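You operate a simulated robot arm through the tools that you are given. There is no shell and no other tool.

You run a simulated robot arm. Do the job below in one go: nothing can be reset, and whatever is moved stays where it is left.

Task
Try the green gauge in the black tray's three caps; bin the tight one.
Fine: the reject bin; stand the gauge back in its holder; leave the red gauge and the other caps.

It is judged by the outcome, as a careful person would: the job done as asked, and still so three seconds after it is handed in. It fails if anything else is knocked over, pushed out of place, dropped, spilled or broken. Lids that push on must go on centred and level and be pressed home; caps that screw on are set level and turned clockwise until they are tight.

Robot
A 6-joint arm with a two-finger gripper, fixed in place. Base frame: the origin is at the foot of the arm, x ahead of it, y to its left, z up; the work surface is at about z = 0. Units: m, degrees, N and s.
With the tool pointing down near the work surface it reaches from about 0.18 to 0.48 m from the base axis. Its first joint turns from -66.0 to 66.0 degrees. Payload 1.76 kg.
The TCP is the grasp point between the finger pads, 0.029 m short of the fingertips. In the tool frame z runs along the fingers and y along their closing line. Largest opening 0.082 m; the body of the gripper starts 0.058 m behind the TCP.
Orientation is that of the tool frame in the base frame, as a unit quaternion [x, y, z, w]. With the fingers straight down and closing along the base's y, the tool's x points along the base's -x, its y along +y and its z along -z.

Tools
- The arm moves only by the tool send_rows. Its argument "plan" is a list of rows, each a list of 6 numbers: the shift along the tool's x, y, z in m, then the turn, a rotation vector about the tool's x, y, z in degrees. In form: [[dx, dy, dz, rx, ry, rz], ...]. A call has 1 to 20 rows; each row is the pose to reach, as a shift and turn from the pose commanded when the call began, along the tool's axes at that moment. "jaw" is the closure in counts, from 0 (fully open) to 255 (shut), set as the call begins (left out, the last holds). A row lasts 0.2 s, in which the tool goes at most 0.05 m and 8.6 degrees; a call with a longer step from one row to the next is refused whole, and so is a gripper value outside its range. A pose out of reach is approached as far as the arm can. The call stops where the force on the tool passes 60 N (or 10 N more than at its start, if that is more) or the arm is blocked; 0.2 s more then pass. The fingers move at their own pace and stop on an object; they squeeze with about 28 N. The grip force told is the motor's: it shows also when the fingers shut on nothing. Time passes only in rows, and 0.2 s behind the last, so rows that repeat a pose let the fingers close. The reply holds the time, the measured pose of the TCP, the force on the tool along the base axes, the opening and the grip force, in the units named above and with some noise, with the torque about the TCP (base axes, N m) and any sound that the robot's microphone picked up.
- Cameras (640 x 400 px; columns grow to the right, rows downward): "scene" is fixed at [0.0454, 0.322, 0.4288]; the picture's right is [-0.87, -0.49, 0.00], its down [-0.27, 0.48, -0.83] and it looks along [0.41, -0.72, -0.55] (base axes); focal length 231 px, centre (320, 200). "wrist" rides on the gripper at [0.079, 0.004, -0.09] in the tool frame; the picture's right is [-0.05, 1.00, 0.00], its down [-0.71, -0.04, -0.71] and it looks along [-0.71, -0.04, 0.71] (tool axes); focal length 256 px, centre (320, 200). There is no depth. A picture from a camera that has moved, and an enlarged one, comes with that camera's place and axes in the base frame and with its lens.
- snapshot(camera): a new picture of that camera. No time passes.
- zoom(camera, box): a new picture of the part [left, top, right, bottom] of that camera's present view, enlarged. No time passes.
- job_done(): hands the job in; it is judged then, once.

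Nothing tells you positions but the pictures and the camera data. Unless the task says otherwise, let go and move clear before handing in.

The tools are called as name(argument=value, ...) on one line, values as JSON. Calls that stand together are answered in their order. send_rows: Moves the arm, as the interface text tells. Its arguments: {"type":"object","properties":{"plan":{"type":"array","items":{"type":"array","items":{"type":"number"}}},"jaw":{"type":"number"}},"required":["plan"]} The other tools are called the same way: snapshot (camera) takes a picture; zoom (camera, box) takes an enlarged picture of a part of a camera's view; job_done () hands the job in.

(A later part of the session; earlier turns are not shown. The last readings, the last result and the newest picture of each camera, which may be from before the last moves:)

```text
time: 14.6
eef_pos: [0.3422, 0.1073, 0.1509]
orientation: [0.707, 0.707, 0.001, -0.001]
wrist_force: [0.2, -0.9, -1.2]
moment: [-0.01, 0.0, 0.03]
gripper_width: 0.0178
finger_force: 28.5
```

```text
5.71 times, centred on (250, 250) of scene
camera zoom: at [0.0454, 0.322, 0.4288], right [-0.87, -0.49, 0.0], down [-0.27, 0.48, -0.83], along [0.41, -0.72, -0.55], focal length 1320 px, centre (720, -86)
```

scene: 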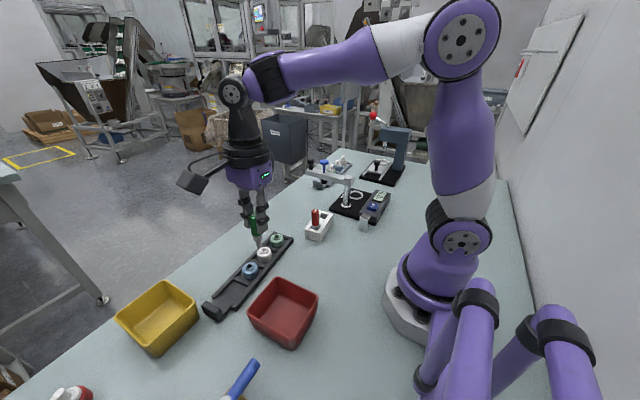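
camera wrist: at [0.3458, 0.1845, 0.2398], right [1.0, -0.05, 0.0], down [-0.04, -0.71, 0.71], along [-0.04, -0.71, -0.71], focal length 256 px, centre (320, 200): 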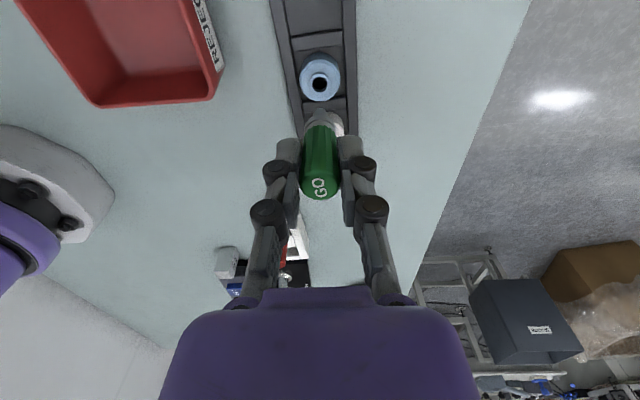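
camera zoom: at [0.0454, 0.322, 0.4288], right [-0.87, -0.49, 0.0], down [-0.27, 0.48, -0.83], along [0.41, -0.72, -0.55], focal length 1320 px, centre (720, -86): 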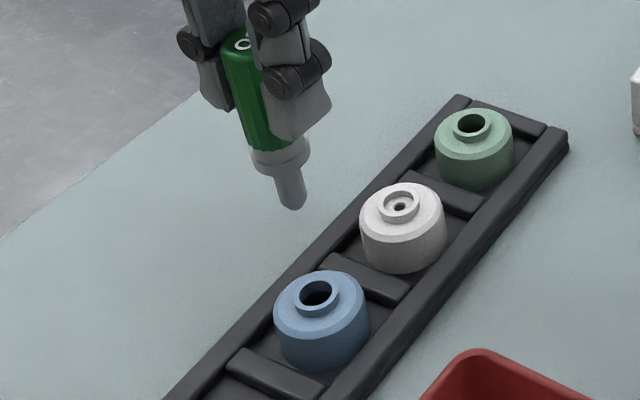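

The gauge is vertical again and the blue cap's hole triangulates to about (0.3414, 0.106, 0.032). I'll lower the tip to just above the hole and check alignment.

send_rows(plan=[[0.001, -0.0003, 0.012, 0, 0, 0], [0.001, -0.0003, 0.024, 0, 0, 0], [0.001, -0.0003, 0.036, 0, 0, 0], [0.001, -0.0003, 0.036, 0, 0, 0]])

zoom(camera="wrist", box=[280, 60, 370, 150])

zoom(camera="scene", box=[230, 240, 270, 280])

```text
time: 15.6
eef_pos: [0.3422, 0.1072, 0.1158]
orientation: [0.707, 0.707, 0.002, 0.001]
wrist_force: [0.3, -0.2, -0.5]
moment: [0.02, -0.02, 0.0]
gripper_width: 0.0178
finger_force: 27.5
```

```text
4.44 times, centred on (325, 105) of wrist
camera zoom: at [0.3459, 0.1857, 0.2041], right [1.0, -0.05, 0.0], down [-0.04, -0.71, 0.71], along [-0.04, -0.71, -0.71], focal length 1138 px, centre (298, 622)
```

zoom: 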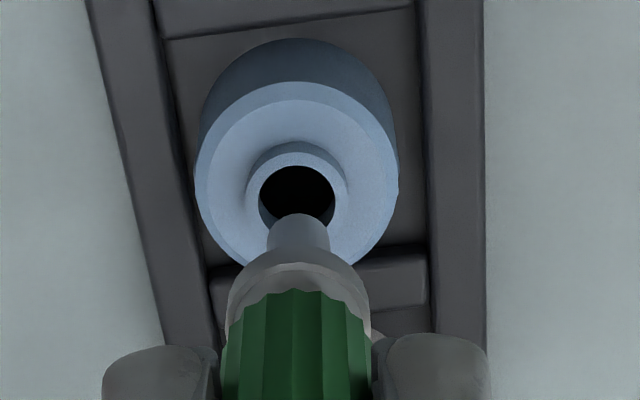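

```text
10.00 times, centred on (250, 260) of scene
camera zoom: at [0.0454, 0.322, 0.4288], right [-0.87, -0.49, 0.0], down [-0.27, 0.48, -0.83], along [0.41, -0.72, -0.55], focal length 2311 px, centre (1020, -400)
```

zoom: 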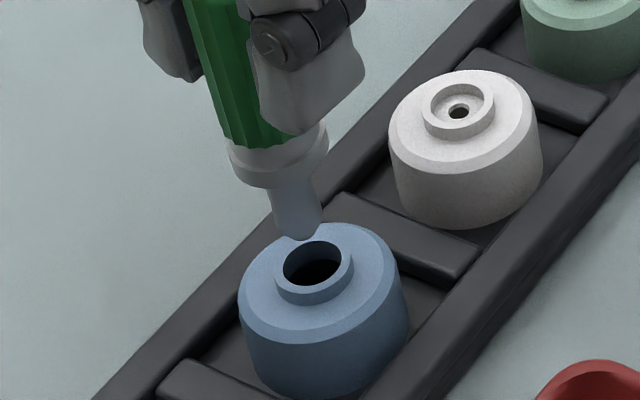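

The tip is within about 1–2 mm of the hole axis and the hole mouth (about 12 mm) is larger than the pin (about 9.5 mm). I'll nudge slightly and start lowering into the blue cap in small steps, watching the force.

send_rows(plan=[[-0.001, -0.0003, 0.0, 0, 0, 0], [-0.001, -0.0003, 0.004, 0, 0, 0], [-0.001, -0.0003, 0.008, 0, 0, 0], [-0.001, -0.0003, 0.012, 0, 0, 0], [-0.001, -0.0003, 0.016, 0, 0, 0], [-0.001, -0.0003, 0.016, 0, 0, 0]])

zoom(camera="wrist", box=[280, 60, 370, 150])

zoom(camera="scene", box=[230, 240, 270, 280])

```text
time: 17.0
eef_pos: [0.3435, 0.1061, 0.0995]
orientation: [0.707, 0.707, 0.001, 0.0]
wrist_force: [-0.3, 0.5, -1.0]
moment: [0.05, 0.01, 0.0]
gripper_width: 0.018
finger_force: 28.4
```

```text
4.44 times, centred on (325, 105) of wrist
camera zoom: at [0.346, 0.1848, 0.188], right [1.0, -0.05, 0.0], down [-0.04, -0.71, 0.71], along [-0.04, -0.71, -0.71], focal length 1138 px, centre (298, 622)
```

zoom: 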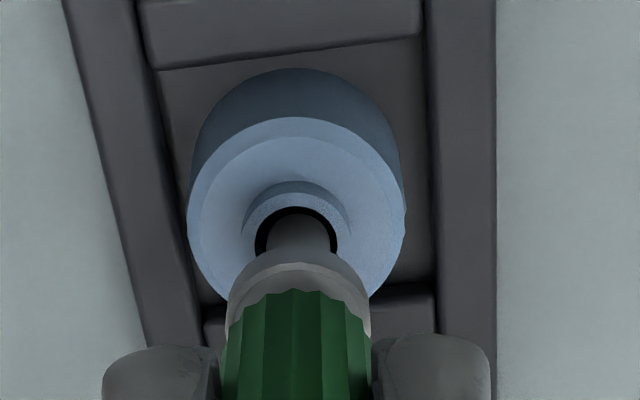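

```text
10.00 times, centred on (250, 260) of scene
camera zoom: at [0.0454, 0.322, 0.4288], right [-0.87, -0.49, 0.0], down [-0.27, 0.48, -0.83], along [0.41, -0.72, -0.55], focal length 2311 px, centre (1020, -400)
```

zoom: 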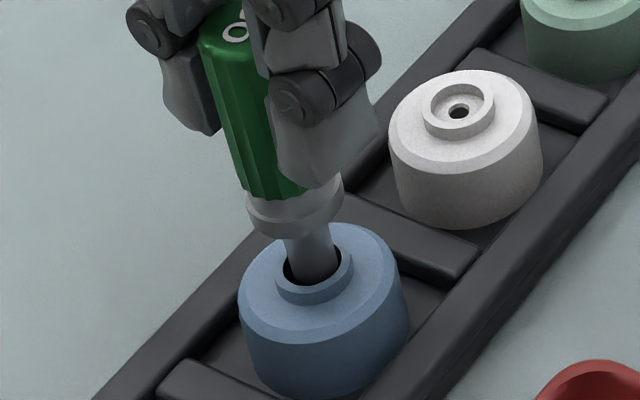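

The pin is entering the blue cap with no force. I'm continuing down gently.

send_rows(plan=[[0, 0, 0.003, 0, 0, 0], [0, 0, 0.006, 0, 0, 0], [0, 0, 0.006, 0, 0, 0]])

```text
time: 17.8
eef_pos: [0.3423, 0.1054, 0.0927]
orientation: [0.707, 0.707, 0.0, 0.0]
wrist_force: [0.3, 0.7, -0.5]
moment: [0.01, 0.0, 0.01]
gripper_width: 0.018
finger_force: 28.0
```

zoom(camera="scene", box=[230, 240, 270, 280])

zoom(camera="wrist", box=[280, 60, 370, 150])

```text
10.00 times, centred on (250, 260) of scene
camera zoom: at [0.0454, 0.322, 0.4288], right [-0.87, -0.49, 0.0], down [-0.27, 0.48, -0.83], along [0.41, -0.72, -0.55], focal length 2311 px, centre (1020, -400)
```

zoom: 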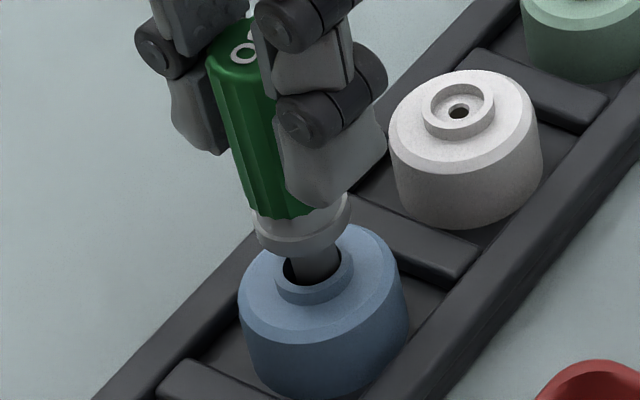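

```text
4.44 times, centred on (325, 105) of wrist
camera zoom: at [0.3459, 0.1844, 0.182], right [1.0, -0.05, 0.0], down [-0.04, -0.71, 0.71], along [-0.04, -0.71, -0.71], focal length 1138 px, centre (298, 622)
```

zoom: 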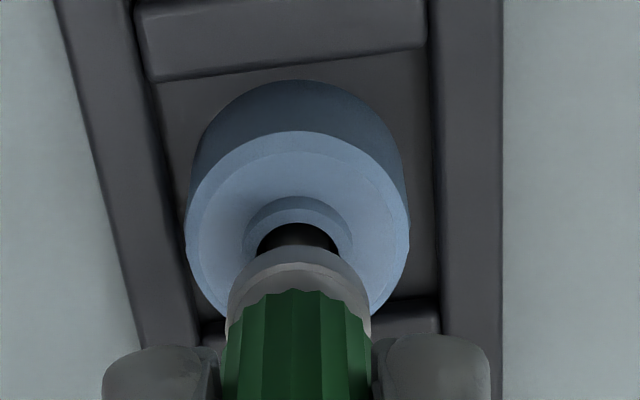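

send_rows(plan=[[0, 0, 0.002, 0, 0, 0], [0, 0, 0.004, 0, 0, 0], [0, 0, 0.004, 0, 0, 0]])

```text
time: 18.6
eef_pos: [0.3441, 0.1058, 0.0898]
orientation: [0.707, 0.707, 0.001, 0.001]
wrist_force: [-0.7, 0.3, -1.0]
moment: [0.01, -0.01, 0.03]
gripper_width: 0.0176
finger_force: 27.8
```

send_rows(plan=[[0, 0, 0.002, 0, 0, 0], [0, 0, 0.003, 0, 0, 0], [0, 0, 0.003, 0, 0, 0]])

zoom(camera="scene", box=[230, 240, 270, 280])

zoom(camera="wrist", box=[280, 60, 370, 150])

```text
time: 19.4
eef_pos: [0.3421, 0.1072, 0.0868]
orientation: [0.707, 0.707, 0.003, 0.001]
wrist_force: [-0.6, 0.2, 26.1]
moment: [0.02, 0.03, -0.02]
gripper_width: 0.0175
finger_force: 28.1
```

```text
10.00 times, centred on (250, 260) of scene
camera zoom: at [0.0453, 0.3219, 0.4288], right [-0.87, -0.49, 0.0], down [-0.27, 0.48, -0.83], along [0.41, -0.72, -0.55], focal length 2311 px, centre (1020, -400)
```

zoom: 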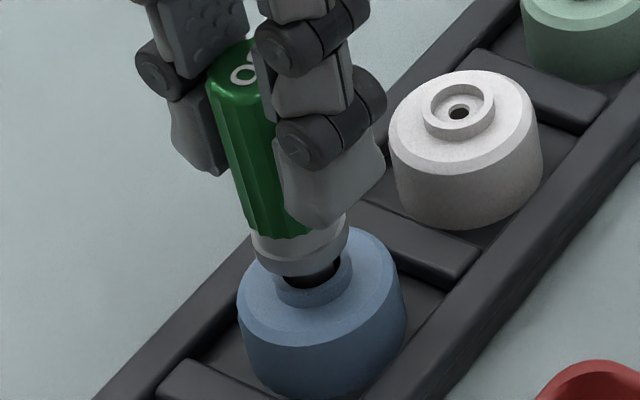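

```text
4.44 times, centred on (325, 105) of wrist
camera zoom: at [0.3464, 0.1849, 0.1761], right [1.0, -0.05, 0.0], down [-0.04, -0.71, 0.71], along [-0.03, -0.7, -0.71], focal length 1138 px, centre (298, 622)
```

zoom: 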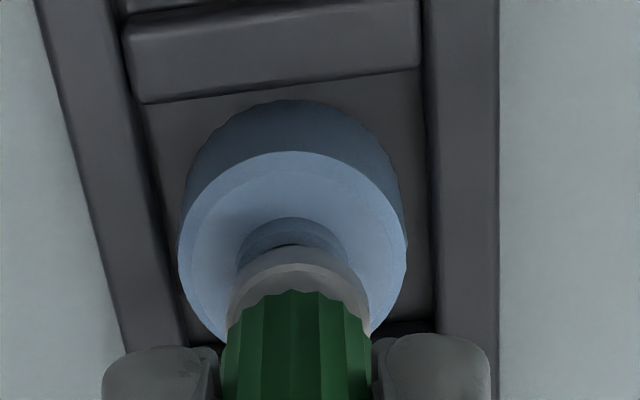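

Contact at TCP z≈0.0861 with 26 N; the pin went about 15 mm into the blue cap and the collar is close to the boss. I'll note that depth, withdraw straight up and check that the cap stays put.

send_rows(plan=[[0, 0, -0.003, 0, 0, 0], [0, 0, -0.01, 0, 0, 0], [0, 0, -0.02, 0, 0, 0], [0, 0, -0.035, 0, 0, 0], [0, 0, -0.045, 0, 0, 0], [0, 0, -0.045, 0, 0, 0]])

zoom(camera="scene", box=[215, 215, 285, 285])

zoom(camera="wrist", box=[280, 60, 370, 210])

```text
time: 20.8
eef_pos: [0.3427, 0.107, 0.1308]
orientation: [0.707, 0.707, 0.001, -0.001]
wrist_force: [0.0, -0.1, 0.5]
moment: [-0.03, -0.02, 0.01]
gripper_width: 0.0177
finger_force: 27.8
```

```text
5.71 times, centred on (250, 250) of scene
camera zoom: at [0.0454, 0.322, 0.4288], right [-0.87, -0.49, 0.0], down [-0.27, 0.48, -0.83], along [0.41, -0.72, -0.55], focal length 1320 px, centre (720, -86)
```

zoom: 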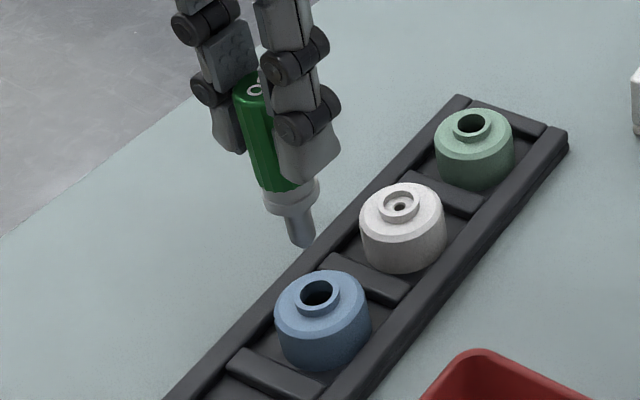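

```text
2.67 times, centred on (325, 135) of wrist
camera zoom: at [0.3459, 0.1845, 0.22], right [1.0, -0.05, 0.0], down [-0.04, -0.71, 0.71], along [-0.04, -0.71, -0.71], focal length 683 px, centre (307, 373)
```

zoom: 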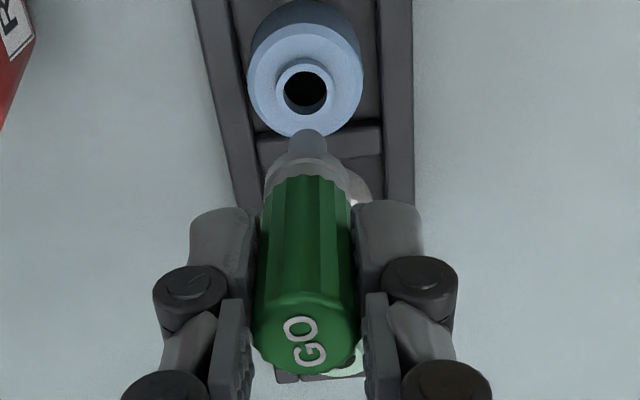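

The blue cap is unmoved. Next is the white cap: I'll shift one pitch (about -0.050 in y, +0.003 in x) and check alignment.

send_rows(plan=[[-0.015, 0.001, -0.005, 0, 0, 0], [-0.033, 0.002, -0.005, 0, 0, 0], [-0.05, 0.003, -0.005, 0, 0, 0], [-0.05, 0.003, 0.005, 0, 0, 0], [-0.05, 0.003, 0.014, 0, 0, 0], [-0.05, 0.003, 0.014, 0, 0, 0]])

zoom(camera="wrist", box=[280, 60, 370, 150])

zoom(camera="scene", box=[240, 225, 280, 265])

```text
time: 22.2
eef_pos: [0.3453, 0.0563, 0.1174]
orientation: [0.707, 0.707, 0.001, 0.001]
wrist_force: [0.4, 0.3, -1.0]
moment: [-0.01, 0.0, 0.02]
gripper_width: 0.0178
finger_force: 27.9
```

```text
4.44 times, centred on (325, 105) of wrist
camera zoom: at [0.3485, 0.1347, 0.2054], right [1.0, -0.05, 0.0], down [-0.04, -0.71, 0.71], along [-0.04, -0.71, -0.71], focal length 1138 px, centre (298, 622)
```

zoom: 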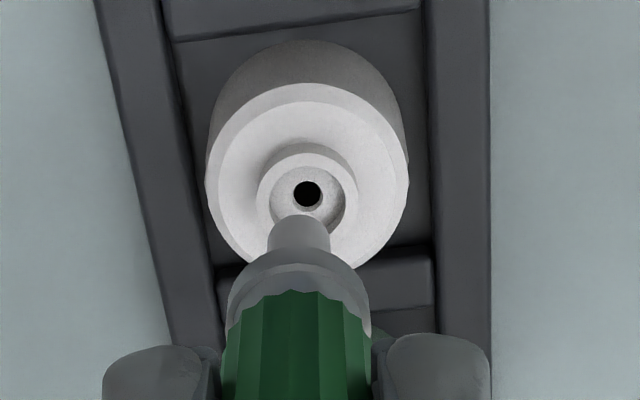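

```text
10.00 times, centred on (260, 245) of scene
camera zoom: at [0.0454, 0.3219, 0.4288], right [-0.87, -0.49, 0.0], down [-0.27, 0.48, -0.83], along [0.41, -0.72, -0.55], focal length 2311 px, centre (920, -250)
```

zoom: 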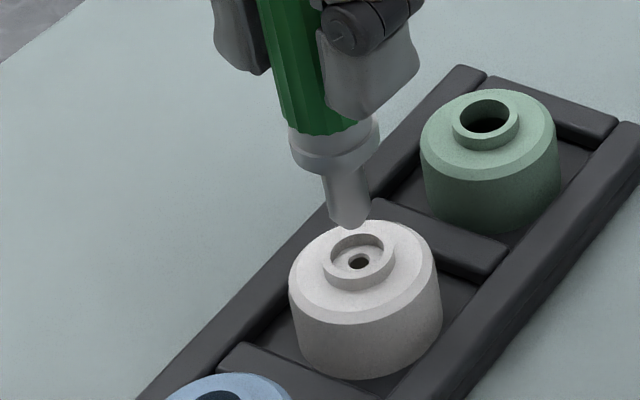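

Relative to the pin, the white cap's mouth is offset about +1 mm in x and -2.5 mm in y. I'll correct and lower gently.

send_rows(plan=[[-0.0024, 0.001, 0.0, 0, 0, 0], [-0.0024, 0.001, 0.005, 0, 0, 0], [-0.0024, 0.001, 0.009, 0, 0, 0], [-0.0024, 0.001, 0.009, 0, 0, 0]])

zoom(camera="wrist", box=[280, 60, 370, 150])

zoom(camera="scene", box=[240, 225, 280, 265])

```text
time: 23.2
eef_pos: [0.3458, 0.054, 0.1079]
orientation: [0.707, 0.708, 0.001, 0.0]
wrist_force: [-0.1, 0.6, -0.1]
moment: [0.0, 0.0, 0.04]
gripper_width: 0.0177
finger_force: 28.3
```

```text
4.44 times, centred on (325, 105) of wrist
camera zoom: at [0.3497, 0.1326, 0.1965], right [1.0, -0.05, 0.0], down [-0.04, -0.71, 0.71], along [-0.04, -0.71, -0.71], focal length 1138 px, centre (298, 622)
```

zoom: 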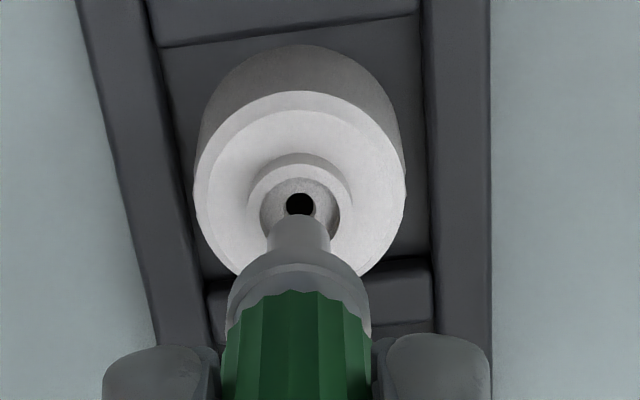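

```text
10.00 times, centred on (260, 245) of scene
camera zoom: at [0.0454, 0.322, 0.4288], right [-0.87, -0.49, 0.0], down [-0.27, 0.48, -0.83], along [0.41, -0.72, -0.55], focal length 2311 px, centre (920, -250)
```

zoom: 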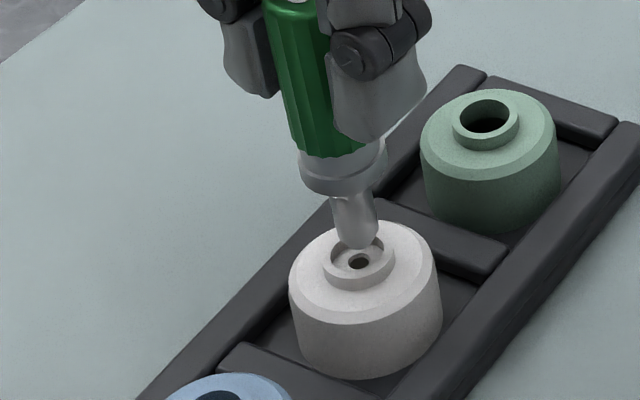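

Both views now agree that the tip is over the white cap's hole (within about 0.3 mm). I'm lowering in small steps.

send_rows(plan=[[0, 0, 0.003, 0, 0, 0], [0, 0, 0.006, 0, 0, 0], [0, 0, 0.0085, 0, 0, 0], [0, 0, 0.0085, 0, 0, 0]])

zoom(camera="wrist", box=[280, 60, 370, 150])

zoom(camera="scene", box=[240, 225, 280, 265])

```text
time: 24.2
eef_pos: [0.3477, 0.053, 0.1008]
orientation: [0.707, 0.707, 0.002, 0.001]
wrist_force: [-1.4, 0.0, 22.0]
moment: [-0.05, 0.04, 0.03]
gripper_width: 0.0176
finger_force: 27.7
```

```text
4.44 times, centred on (325, 105) of wrist
camera zoom: at [0.3503, 0.1323, 0.1894], right [1.0, -0.05, 0.0], down [-0.04, -0.71, 0.71], along [-0.03, -0.7, -0.71], focal length 1138 px, centre (298, 622)
```

zoom: 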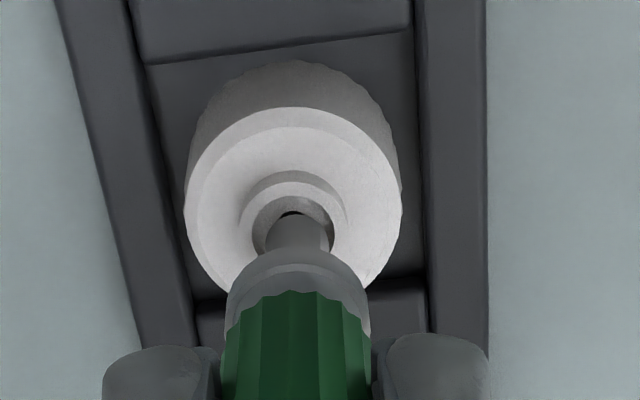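

```text
10.00 times, centred on (260, 245) of scene
camera zoom: at [0.0453, 0.3219, 0.4288], right [-0.87, -0.49, 0.0], down [-0.27, 0.48, -0.83], along [0.41, -0.72, -0.55], focal length 2311 px, centre (920, -250)
```

zoom: 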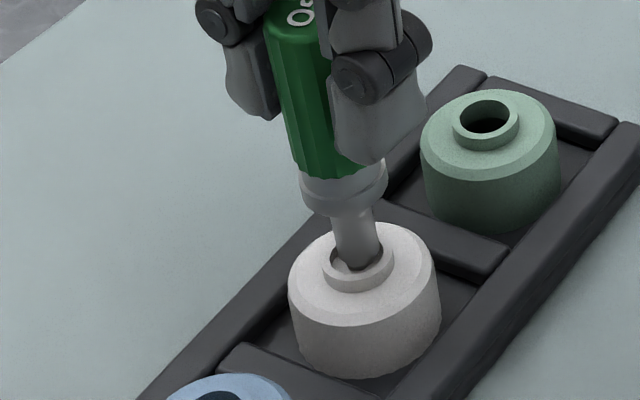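

zoom(camera="scene", box=[249, 242, 264, 257])

zoom(camera="wrist", box=[305, 100, 335, 125])

```text
16.00 times, centred on (256, 250) of scene
camera zoom: at [0.0453, 0.3219, 0.4288], right [-0.87, -0.49, 0.0], down [-0.27, 0.48, -0.83], along [0.41, -0.72, -0.55], focal length 3697 px, centre (1336, -592)
```

zoom: 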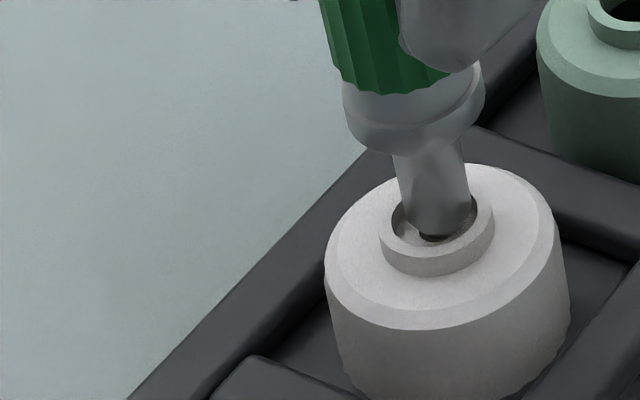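

```text
16.00 times, centred on (320, 112) of wrist
camera zoom: at [0.3503, 0.1323, 0.1894], right [1.0, -0.05, 0.0], down [-0.04, -0.71, 0.71], along [-0.03, -0.7, -0.71], focal length 4096 px, centre (320, 1600)
```

zoom: 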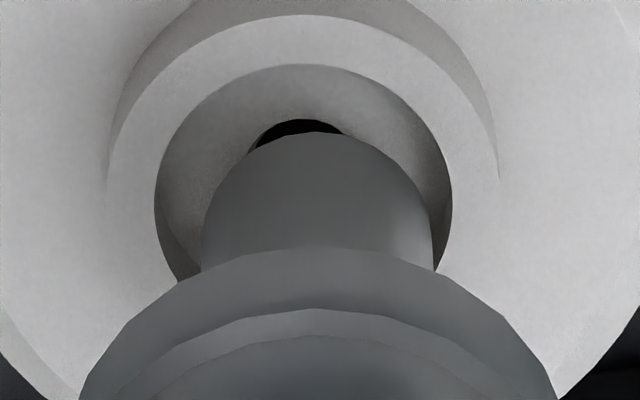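

The pin appears off-centre in the mouth (about +0.7 mm in x, -1.6 mm in y), so it's likely catching the rear rim. I'll lift slightly, re-centre and retry.

send_rows(plan=[[0, 0, -0.003, 0, 0, 0], [0, 0, -0.006, 0, 0, 0], [0.0016, -0.0006, -0.006, 0, 0, 0], [0.0016, -0.0006, -0.002, 0, 0, 0], [0.0016, -0.0006, -0.001, 0, 0, 0], [0.0016, -0.0006, -0.001, 0, 0, 0]])

zoom(camera="scene", box=[249, 242, 264, 257])

zoom(camera="wrist", box=[305, 100, 335, 125])

```text
time: 25.6
eef_pos: [0.3455, 0.054, 0.1026]
orientation: [0.707, 0.707, 0.002, 0.0]
wrist_force: [-0.8, 0.2, 7.6]
moment: [-0.01, -0.01, -0.03]
gripper_width: 0.0177
finger_force: 28.2
```

```text
16.00 times, centred on (256, 250) of scene
camera zoom: at [0.0453, 0.3219, 0.4288], right [-0.87, -0.49, 0.0], down [-0.27, 0.48, -0.83], along [0.41, -0.72, -0.55], focal length 3697 px, centre (1336, -592)
```

zoom: 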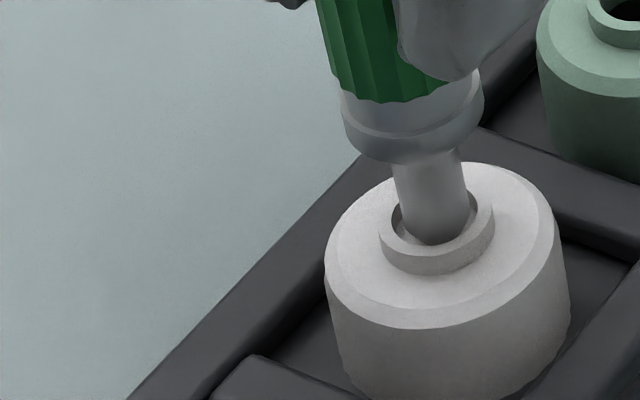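

```text
16.00 times, centred on (320, 112) of wrist
camera zoom: at [0.3493, 0.1341, 0.1898], right [1.0, -0.05, 0.0], down [-0.04, -0.71, 0.71], along [-0.04, -0.71, -0.71], focal length 4096 px, centre (320, 1600)
```

zoom: 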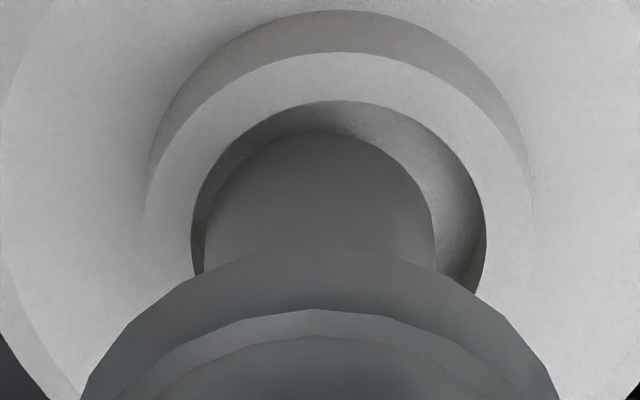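

send_rows(plan=[[0, 0, -0.003, 0, 0, 0], [0, 0.0007, -0.003, 0, 0, 0], [0, 0.0007, 0.0, 0, 0, 0], [0, 0.0007, 0.001, 0, 0, 0], [0, 0.0007, 0.001, 0, 0, 0]])

zoom(camera="scene", box=[249, 242, 264, 257])

zoom(camera="wrist", box=[305, 100, 335, 125])

```text
time: 26.8
eef_pos: [0.348, 0.0563, 0.1011]
orientation: [0.707, 0.707, 0.002, 0.0]
wrist_force: [0.1, 0.1, 20.5]
moment: [-0.01, 0.02, 0.01]
gripper_width: 0.0176
finger_force: 28.6
```

```text
16.00 times, centred on (256, 250) of scene
camera zoom: at [0.0453, 0.3219, 0.4288], right [-0.87, -0.49, 0.0], down [-0.27, 0.48, -0.83], along [0.41, -0.72, -0.55], focal length 3697 px, centre (1336, -592)
```

zoom: 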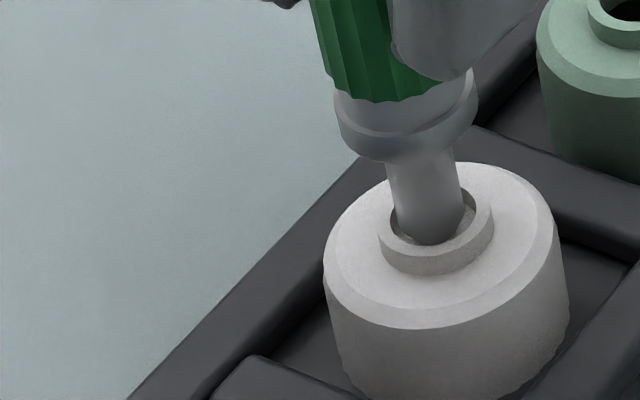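

```text
16.00 times, centred on (320, 112) of wrist
camera zoom: at [0.3503, 0.134, 0.1894], right [1.0, -0.05, 0.0], down [-0.04, -0.71, 0.71], along [-0.04, -0.7, -0.71], focal length 4096 px, centre (320, 1600)
```

zoom: 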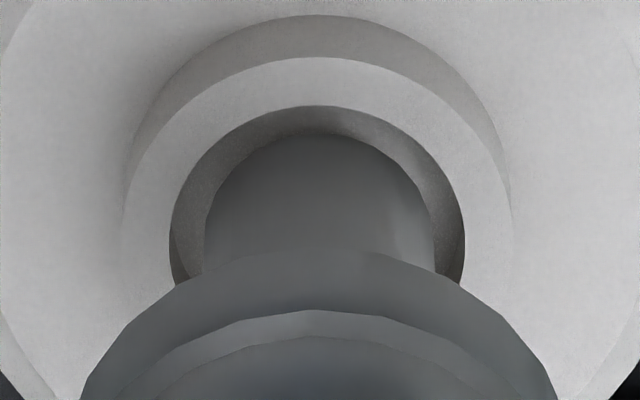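

The pin is now well centred but stops at the white cap's internal step (TCP z≈0.0994, no side load), so the gauge won't enter the white cap. I'll withdraw and try the green cap too.

send_rows(plan=[[0, 0, -0.005, 0, 0, 0], [0, 0, -0.015, 0, 0, 0], [0, 0, -0.033, 0, 0, 0], [-0.017, 0.0011, -0.033, 0, 0, 0], [-0.034, 0.0022, -0.033, 0, 0, 0], [-0.0502, 0.0033, -0.033, 0, 0, 0], [-0.0502, 0.0033, -0.02, 0, 0, 0], [-0.0502, 0.0033, -0.0115, 0, 0, 0], [-0.0502, 0.0033, -0.0115, 0, 0, 0]])

zoom(camera="wrist", box=[280, 60, 370, 150])

zoom(camera="scene", box=[250, 215, 290, 255])

```text
time: 28.8
eef_pos: [0.3497, 0.0045, 0.1102]
orientation: [0.707, 0.707, 0.001, 0.0]
wrist_force: [0.1, 0.2, -0.8]
moment: [0.0, -0.01, 0.01]
gripper_width: 0.0178
finger_force: 28.7
```

```text
4.44 times, centred on (325, 105) of wrist
camera zoom: at [0.3534, 0.0836, 0.1991], right [1.0, -0.05, 0.0], down [-0.04, -0.71, 0.71], along [-0.04, -0.71, -0.71], focal length 1138 px, centre (298, 622)
```

zoom: 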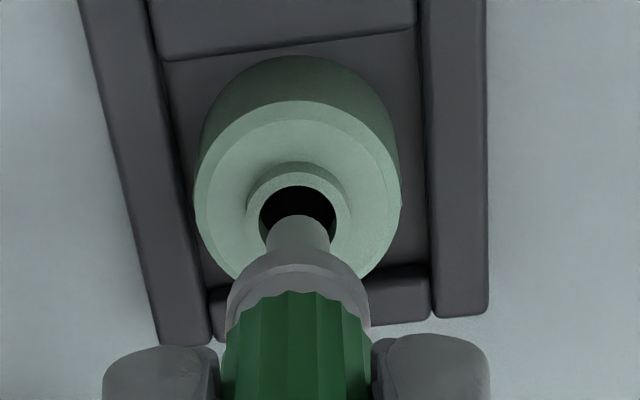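

```text
10.00 times, centred on (270, 235) of scene
camera zoom: at [0.0454, 0.3219, 0.4288], right [-0.87, -0.49, 0.0], down [-0.27, 0.48, -0.83], along [0.41, -0.72, -0.55], focal length 2311 px, centre (820, -150)
```

zoom: 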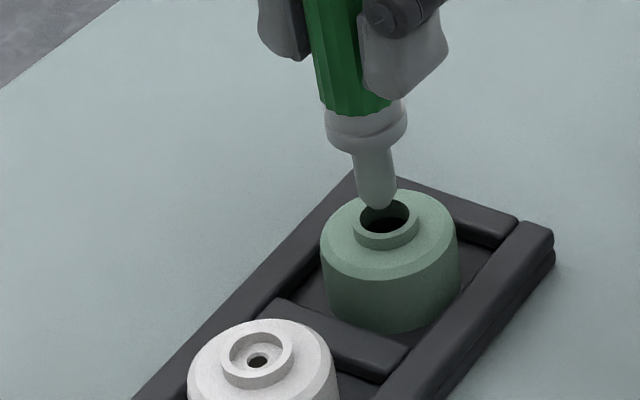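

The green cap's mouth needs about a -1.3 mm shift in y. I'll correct and lower in gently.

send_rows(plan=[[-0.0013, -0.0002, 0.0, 0, 0, 0], [-0.0013, -0.0002, 0.004, 0, 0, 0], [-0.0013, -0.0002, 0.008, 0, 0, 0], [-0.0013, -0.0002, 0.01, 0, 0, 0], [-0.0013, -0.0002, 0.01, 0, 0, 0]])

zoom(camera="scene", box=[255, 230, 270, 245])

zoom(camera="wrist", box=[305, 100, 335, 125])

```text
time: 30.0
eef_pos: [0.3496, 0.0046, 0.102]
orientation: [0.707, 0.707, 0.001, 0.001]
wrist_force: [-0.8, 0.0, -1.3]
moment: [0.01, -0.02, 0.0]
gripper_width: 0.0178
finger_force: 28.4
```

```text
16.00 times, centred on (262, 238) of scene
camera zoom: at [0.0454, 0.322, 0.4288], right [-0.87, -0.49, 0.0], down [-0.27, 0.48, -0.83], along [0.41, -0.72, -0.55], focal length 3697 px, centre (1240, -400)
```

zoom: 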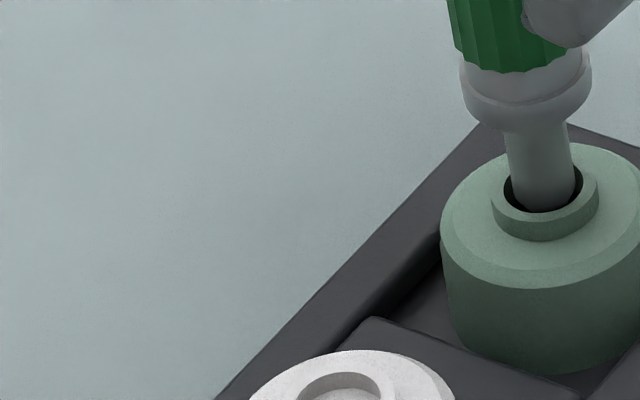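

```text
16.00 times, centred on (320, 112) of wrist
camera zoom: at [0.3529, 0.0826, 0.1897], right [1.0, -0.05, 0.0], down [-0.04, -0.71, 0.71], along [-0.04, -0.71, -0.71], focal length 4096 px, centre (320, 1600)
```

zoom: 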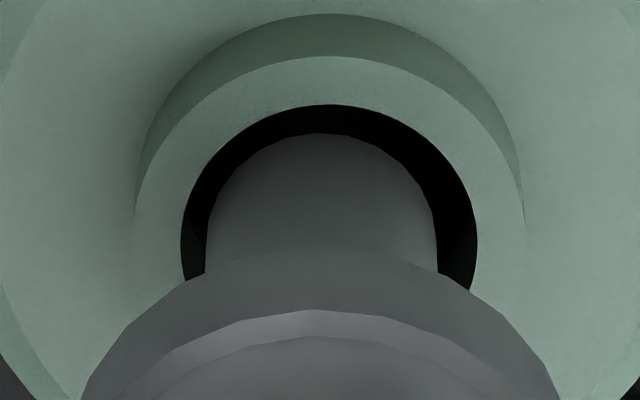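

The pin is in the green cap's mouth with no force. Continuing down.

send_rows(plan=[[0, 0.0003, 0.003, 0, 0, 0], [0, 0.0003, 0.006, 0, 0, 0], [0, 0.0003, 0.009, 0, 0, 0], [0, 0.0003, 0.009, 0, 0, 0]])

```text
time: 31.0
eef_pos: [0.3495, 0.0044, 0.0918]
orientation: [0.707, 0.707, 0.001, -0.001]
wrist_force: [0.5, -0.5, -0.4]
moment: [-0.01, 0.0, 0.03]
gripper_width: 0.0178
finger_force: 27.9
```

send_rows(plan=[[0, 0, 0.001, 0, 0, 0], [0, 0, 0.0025, 0, 0, 0], [0, 0, 0.0025, 0, 0, 0]])

zoom(camera="scene", box=[250, 215, 290, 255])

zoom(camera="wrist", box=[305, 100, 335, 125])

```text
time: 31.8
eef_pos: [0.3501, 0.0045, 0.0892]
orientation: [0.707, 0.707, 0.002, 0.0]
wrist_force: [0.4, -0.6, 0.2]
moment: [0.01, 0.04, -0.01]
gripper_width: 0.0176
finger_force: 27.8
```

```text
10.00 times, centred on (270, 235) of scene
camera zoom: at [0.0454, 0.322, 0.4288], right [-0.87, -0.49, 0.0], down [-0.27, 0.48, -0.83], along [0.41, -0.72, -0.55], focal length 2311 px, centre (820, -150)
```

zoom: 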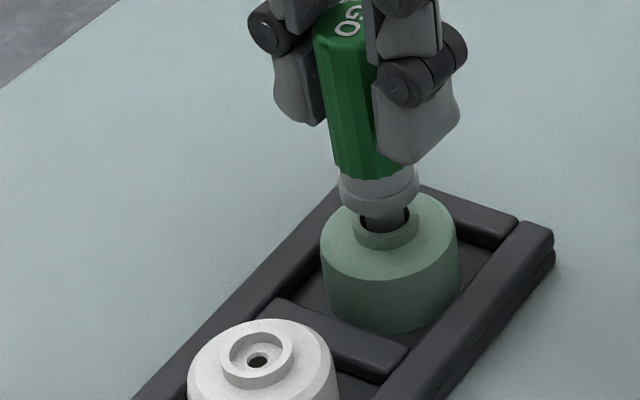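

```text
16.00 times, centred on (320, 112) of wrist
camera zoom: at [0.3532, 0.0823, 0.1784], right [1.0, -0.05, 0.0], down [-0.04, -0.71, 0.71], along [-0.04, -0.71, -0.71], focal length 4096 px, centre (320, 1600)
```

zoom: 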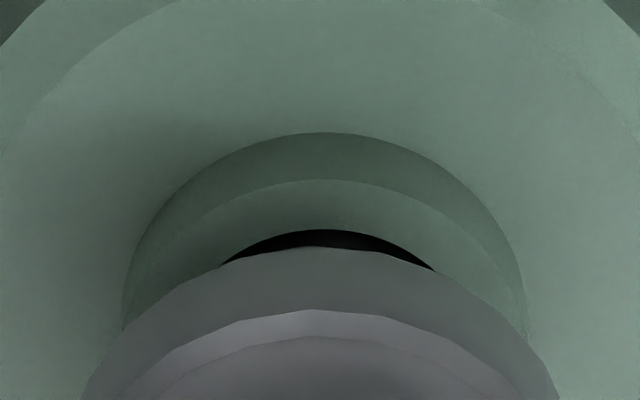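

send_rows(plan=[[0, 0, 0.001, 0, 0, 0], [0, 0, 0.002, 0, 0, 0], [0, 0, 0.002, 0, 0, 0]])

zoom(camera="wrist", box=[305, 100, 335, 125])

zoom(camera="scene", box=[255, 230, 270, 245])

```text
time: 32.6
eef_pos: [0.3503, 0.0048, 0.0879]
orientation: [0.707, 0.707, 0.001, 0.0]
wrist_force: [-0.3, 0.6, 2.9]
moment: [0.04, 0.02, 0.0]
gripper_width: 0.0177
finger_force: 28.0
```

```text
16.00 times, centred on (320, 112) of wrist
camera zoom: at [0.3534, 0.0823, 0.1766], right [1.0, -0.05, 0.0], down [-0.04, -0.71, 0.71], along [-0.04, -0.71, -0.71], focal length 4096 px, centre (320, 1600)
```

zoom: 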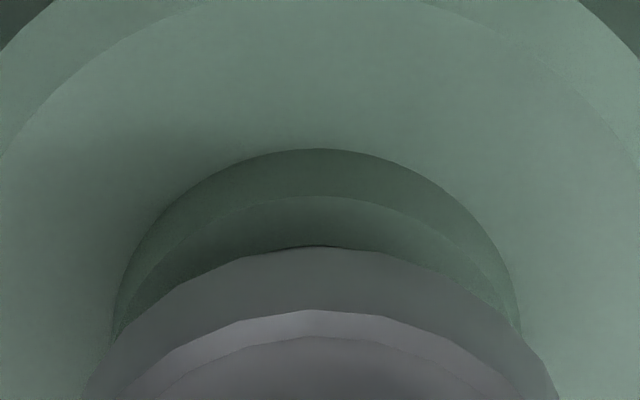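

```text
16.00 times, centred on (262, 238) of scene
camera zoom: at [0.0454, 0.322, 0.4288], right [-0.87, -0.49, 0.0], down [-0.27, 0.48, -0.83], along [0.41, -0.72, -0.55], focal length 3697 px, centre (1240, -400)
```

zoom: 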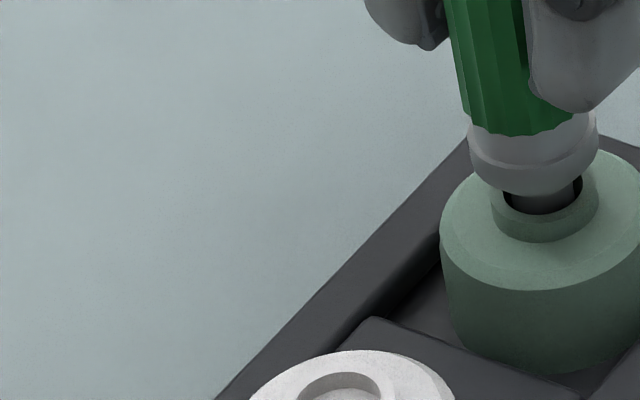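

The green cap takes the gauge to the same depth as blue (contact at the same height), while white stopped about 13 mm higher, so white is the tight one. Now I'll withdraw the gauge and carry it back over its holder.

send_rows(plan=[[0, 0, -0.004, 0, 0, 0], [0, 0, -0.014, 0, 0, 0], [0, 0, -0.03, 0, 0, 0], [0, 0, -0.06, 0, 0, 0], [0, 0, -0.085, 0, 0, 0], [-0.03, -0.015, -0.085, 0, 0, 0], [-0.065, -0.032, -0.085, 0, 0, 0], [-0.1, -0.05, -0.085, 0, 0, 0], [-0.1277, -0.0627, -0.085, 0, 0, 0], [-0.1277, -0.0627, -0.07, 0, 0, 0], [-0.1277, -0.0627, -0.055, 0, 0, 0], [-0.1277, -0.0627, -0.055, 0, 0, 0]])

snapshot(camera="scene")

zoom(camera="scene", box=[295, 180, 345, 245])

zoom(camera="wrist", box=[270, 40, 370, 140])

```text
time: 35.2
eef_pos: [0.2865, -0.1245, 0.142]
orientation: [0.708, 0.706, 0.001, 0.0]
wrist_force: [-0.4, 0.1, -0.5]
moment: [0.0, 0.0, -0.01]
gripper_width: 0.0176
finger_force: 28.5
```

```text
taken
```

scene: 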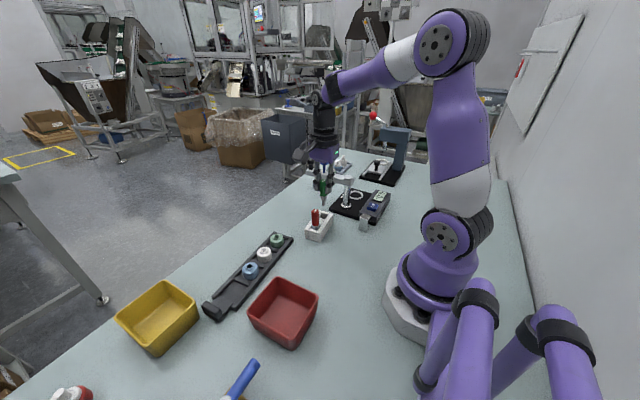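

```text
6.15 times, centred on (320, 212) of scene
camera zoom: at [0.0454, 0.3219, 0.4288], right [-0.87, -0.49, 0.0], down [-0.27, 0.48, -0.83], along [0.41, -0.72, -0.55], focal length 1422 px, centre (320, 123)
```

zoom: 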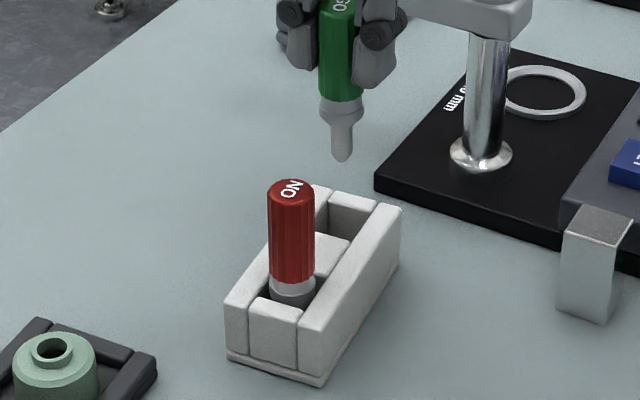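

```text
4.00 times, centred on (320, 90) of wrist
camera zoom: at [0.2902, -0.0458, 0.2308], right [1.0, -0.05, 0.0], down [-0.04, -0.71, 0.71], along [-0.04, -0.71, -0.71], focal length 1024 px, centre (320, 640)
```

zoom: 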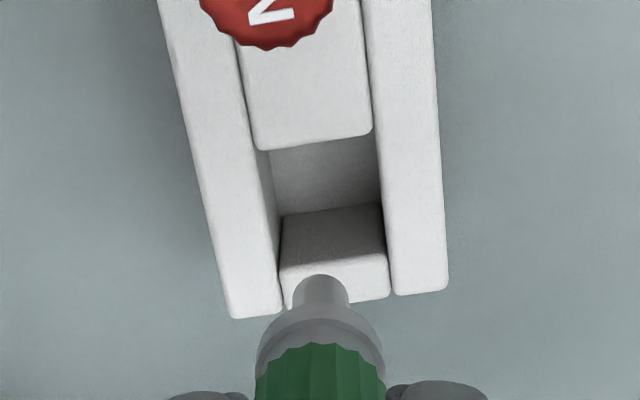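

The pin is centred over the holder pocket: the pocket is about 22×23 mm and centred at (0.2864, -0.1245), while the hand is at (0.2862, -0.1248). I'm lowering into the pocket.

send_rows(plan=[[0.0002, 0.0002, 0.012, 0, 0, 0], [0.0002, 0.0002, 0.024, 0, 0, 0], [0.0002, 0.0002, 0.034, 0, 0, 0], [0.0002, 0.0002, 0.042, 0, 0, 0], [0.0002, 0.0002, 0.042, 0, 0, 0]])

zoom(camera="scene", box=[295, 180, 345, 245])

zoom(camera="wrist", box=[270, 60, 370, 160])

```text
time: 36.4
eef_pos: [0.2879, -0.1246, 0.1002]
orientation: [0.707, 0.707, 0.001, 0.0]
wrist_force: [0.1, -0.1, -0.5]
moment: [-0.02, 0.0, 0.0]
gripper_width: 0.0178
finger_force: 28.3
```

```text
6.15 times, centred on (320, 212) of scene
camera zoom: at [0.0454, 0.3219, 0.4288], right [-0.87, -0.49, 0.0], down [-0.27, 0.48, -0.83], along [0.41, -0.72, -0.55], focal length 1422 px, centre (320, 123)
```

zoom: 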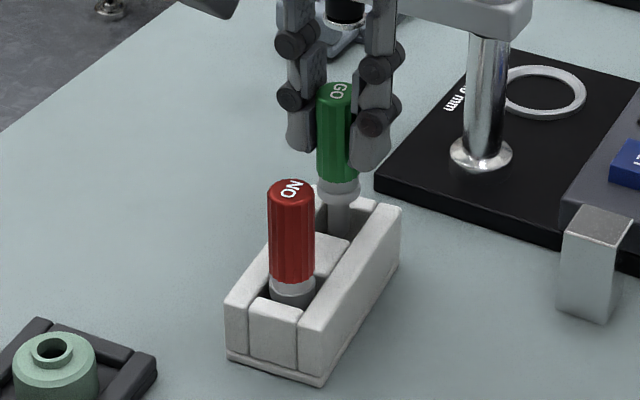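

```text
4.00 times, centred on (320, 110) of wrist
camera zoom: at [0.2909, -0.0452, 0.189], right [1.0, -0.05, 0.0], down [-0.04, -0.71, 0.71], along [-0.04, -0.71, -0.71], focal length 1024 px, centre (320, 560)
```

zoom: 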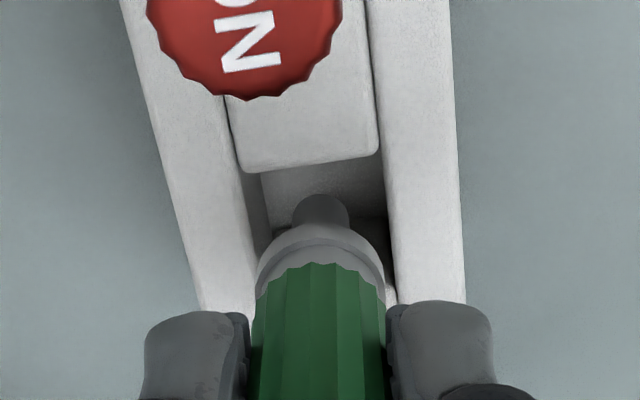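

The pin is in the pocket with no contact. I'm lowering the last stretch slowly.

send_rows(plan=[[0, 0, 0.005, 0, 0, 0], [0, 0, 0.01, 0, 0, 0], [0, 0, 0.015, 0, 0, 0], [0, 0, 0.017, 0, 0, 0], [0, 0, 0.017, 0, 0, 0]])

zoom(camera="wrist", box=[270, 60, 370, 160])

zoom(camera="scene", box=[295, 180, 345, 245])

```text
time: 37.6
eef_pos: [0.2871, -0.123, 0.084]
orientation: [0.708, 0.707, 0.0, 0.0]
wrist_force: [-0.2, -0.2, -0.6]
moment: [-0.03, -0.01, 0.0]
gripper_width: 0.0177
finger_force: 28.2
```

```text
4.00 times, centred on (320, 110) of wrist
camera zoom: at [0.2906, -0.0452, 0.172], right [1.0, -0.05, 0.0], down [-0.04, -0.71, 0.71], along [-0.04, -0.71, -0.71], focal length 1024 px, centre (320, 560)
```

zoom: 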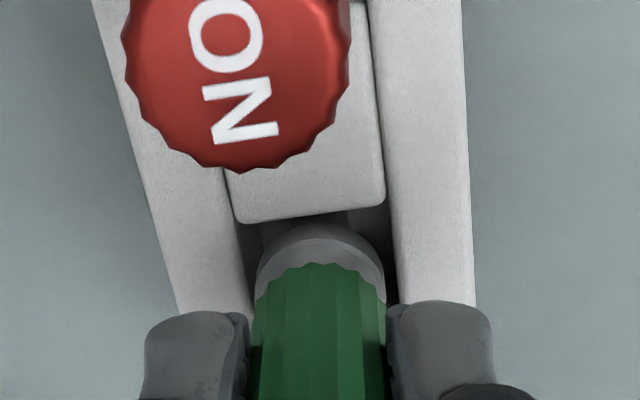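

```text
6.15 times, centred on (320, 212) of scene
camera zoom: at [0.0454, 0.3219, 0.4288], right [-0.87, -0.49, 0.0], down [-0.27, 0.48, -0.83], along [0.41, -0.72, -0.55], focal length 1422 px, centre (320, 123)
```

zoom: 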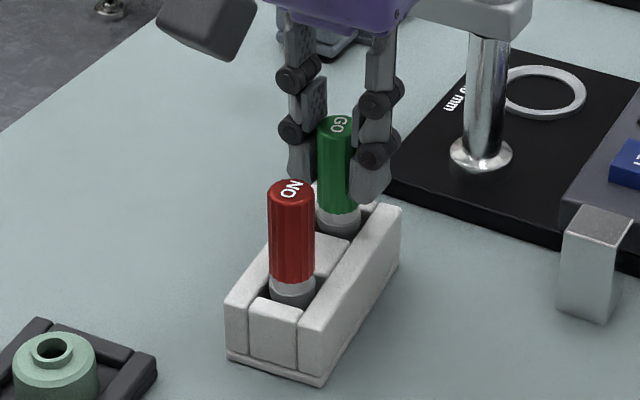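

send_rows(plan=[[0, 0, 0.0008, 0, 0, 0], [0, 0, 0.0016, 0, 0, 0], [0, 0, 0.0016, 0, 0, 0]])

```text
time: 38.4
eef_pos: [0.2872, -0.123, 0.082]
orientation: [0.707, 0.707, 0.002, 0.0]
wrist_force: [-0.4, -0.4, -0.6]
moment: [0.02, -0.02, -0.01]
gripper_width: 0.0179
finger_force: 28.3
```

send_rows(plan=[[0, 0, 0.0005, 0, 0, 0], [0, 0, 0.001, 0, 0, 0], [0, 0, 0.001, 0, 0, 0]])

```text
time: 39.2
eef_pos: [0.2868, -0.1236, 0.0799]
orientation: [0.707, 0.707, 0.001, 0.001]
wrist_force: [-1.3, -0.8, 7.5]
moment: [0.0, 0.07, 0.04]
gripper_width: 0.0178
finger_force: 27.6
```

The gauge touches the pocket floor (7.5 N). I'll relieve the load slightly and open the jaw partway to release it.

send_rows(plan=[[0, 0, -0.0004, 0, 0, 0], [0, 0, -0.0004, 0, 0, 0]])

send_rows(plan=[[0, 0, 0, 0, 0, 0], [0, 0, 0, 0, 0, 0], [0, 0, 0, 0, 0, 0]], jaw=150)

zoom(camera="wrist", box=[250, 80, 390, 210])

zoom(camera="scene", box=[295, 180, 345, 245])

```text
time: 39.8
eef_pos: [0.2868, -0.1235, 0.0809]
orientation: [0.707, 0.707, 0.001, 0.0]
wrist_force: [0.8, -0.2, 1.3]
moment: [0.0, -0.08, 0.04]
gripper_width: 0.0178
finger_force: 28.0
```

```text
time: 40.6
eef_pos: [0.2868, -0.1227, 0.0808]
orientation: [0.707, 0.707, 0.001, 0.0]
wrist_force: [0.4, -0.6, 0.7]
moment: [-0.03, -0.03, 0.02]
gripper_width: 0.0339
finger_force: 0.1
```

```text
3.08 times, centred on (320, 145) of wrist
camera zoom: at [0.2905, -0.0448, 0.1699], right [1.0, -0.05, 0.0], down [-0.04, -0.71, 0.71], along [-0.04, -0.71, -0.71], focal length 788 px, centre (320, 369)
```

zoom: 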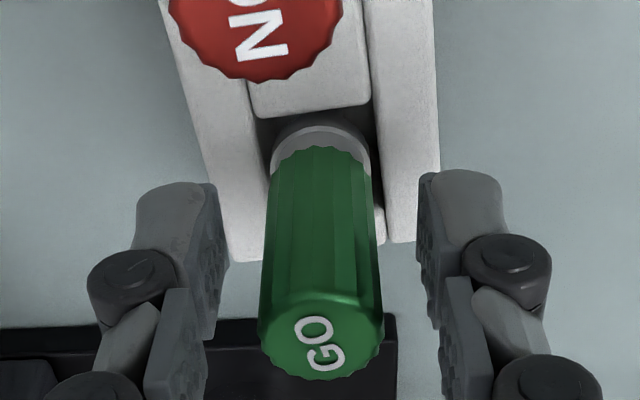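

```text
6.15 times, centred on (320, 212) of scene
camera zoom: at [0.0454, 0.322, 0.4288], right [-0.87, -0.49, 0.0], down [-0.27, 0.48, -0.83], along [0.41, -0.72, -0.55], focal length 1422 px, centre (320, 123)
```

zoom: 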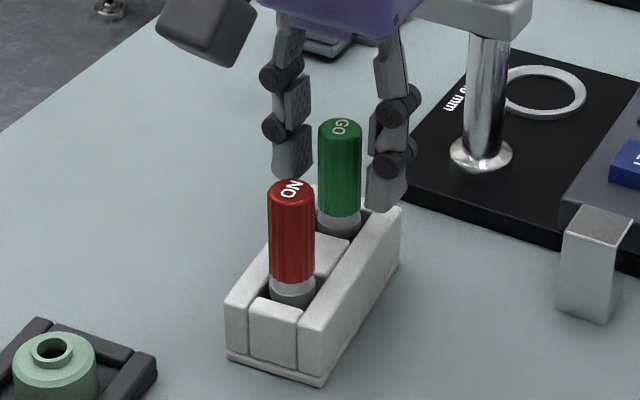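

The gauge stands upright in its pocket. I'll rise straight up clear of it and check.

send_rows(plan=[[0, 0, -0.01, 0, 0, 0], [0, 0, -0.025, 0, 0, 0], [0, 0, -0.045, 0, 0, 0], [0, 0, -0.07, 0, 0, 0], [0, 0, -0.09, 0, 0, 0], [0, 0, -0.09, 0, 0, 0]])

zoom(camera="wrist", box=[260, 0, 380, 130])

zoom(camera="scene", box=[295, 180, 345, 245])

```text
time: 42.0
eef_pos: [0.2864, -0.1225, 0.172]
orientation: [0.707, 0.707, 0.001, 0.0]
wrist_force: [-1.3, 0.4, 0.4]
moment: [0.03, -0.01, -0.02]
gripper_width: 0.0339
finger_force: 0.0
```

```text
3.08 times, centred on (320, 65) of wrist
camera zoom: at [0.2907, -0.0448, 0.2611], right [1.0, -0.05, 0.0], down [-0.04, -0.71, 0.71], along [-0.04, -0.71, -0.71], focal length 788 px, centre (320, 615)
```

zoom: 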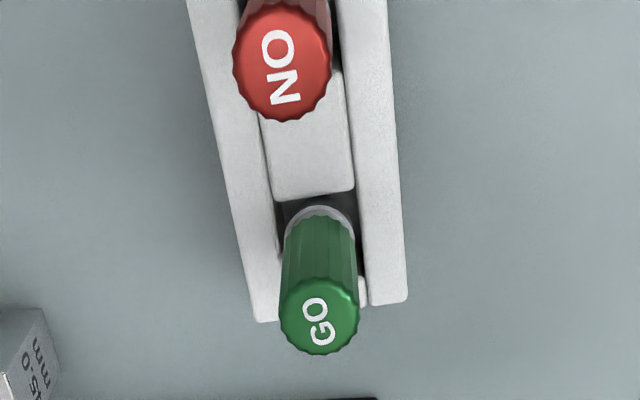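

```text
6.15 times, centred on (320, 212) of scene
camera zoom: at [0.0454, 0.322, 0.4288], right [-0.87, -0.49, 0.0], down [-0.27, 0.48, -0.83], along [0.41, -0.72, -0.55], focal length 1422 px, centre (320, 123)
```

zoom: 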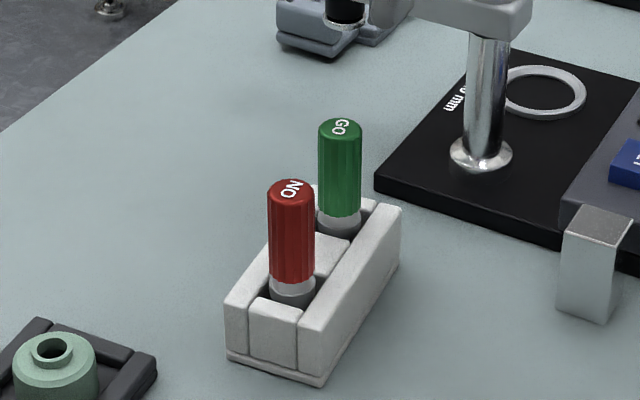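

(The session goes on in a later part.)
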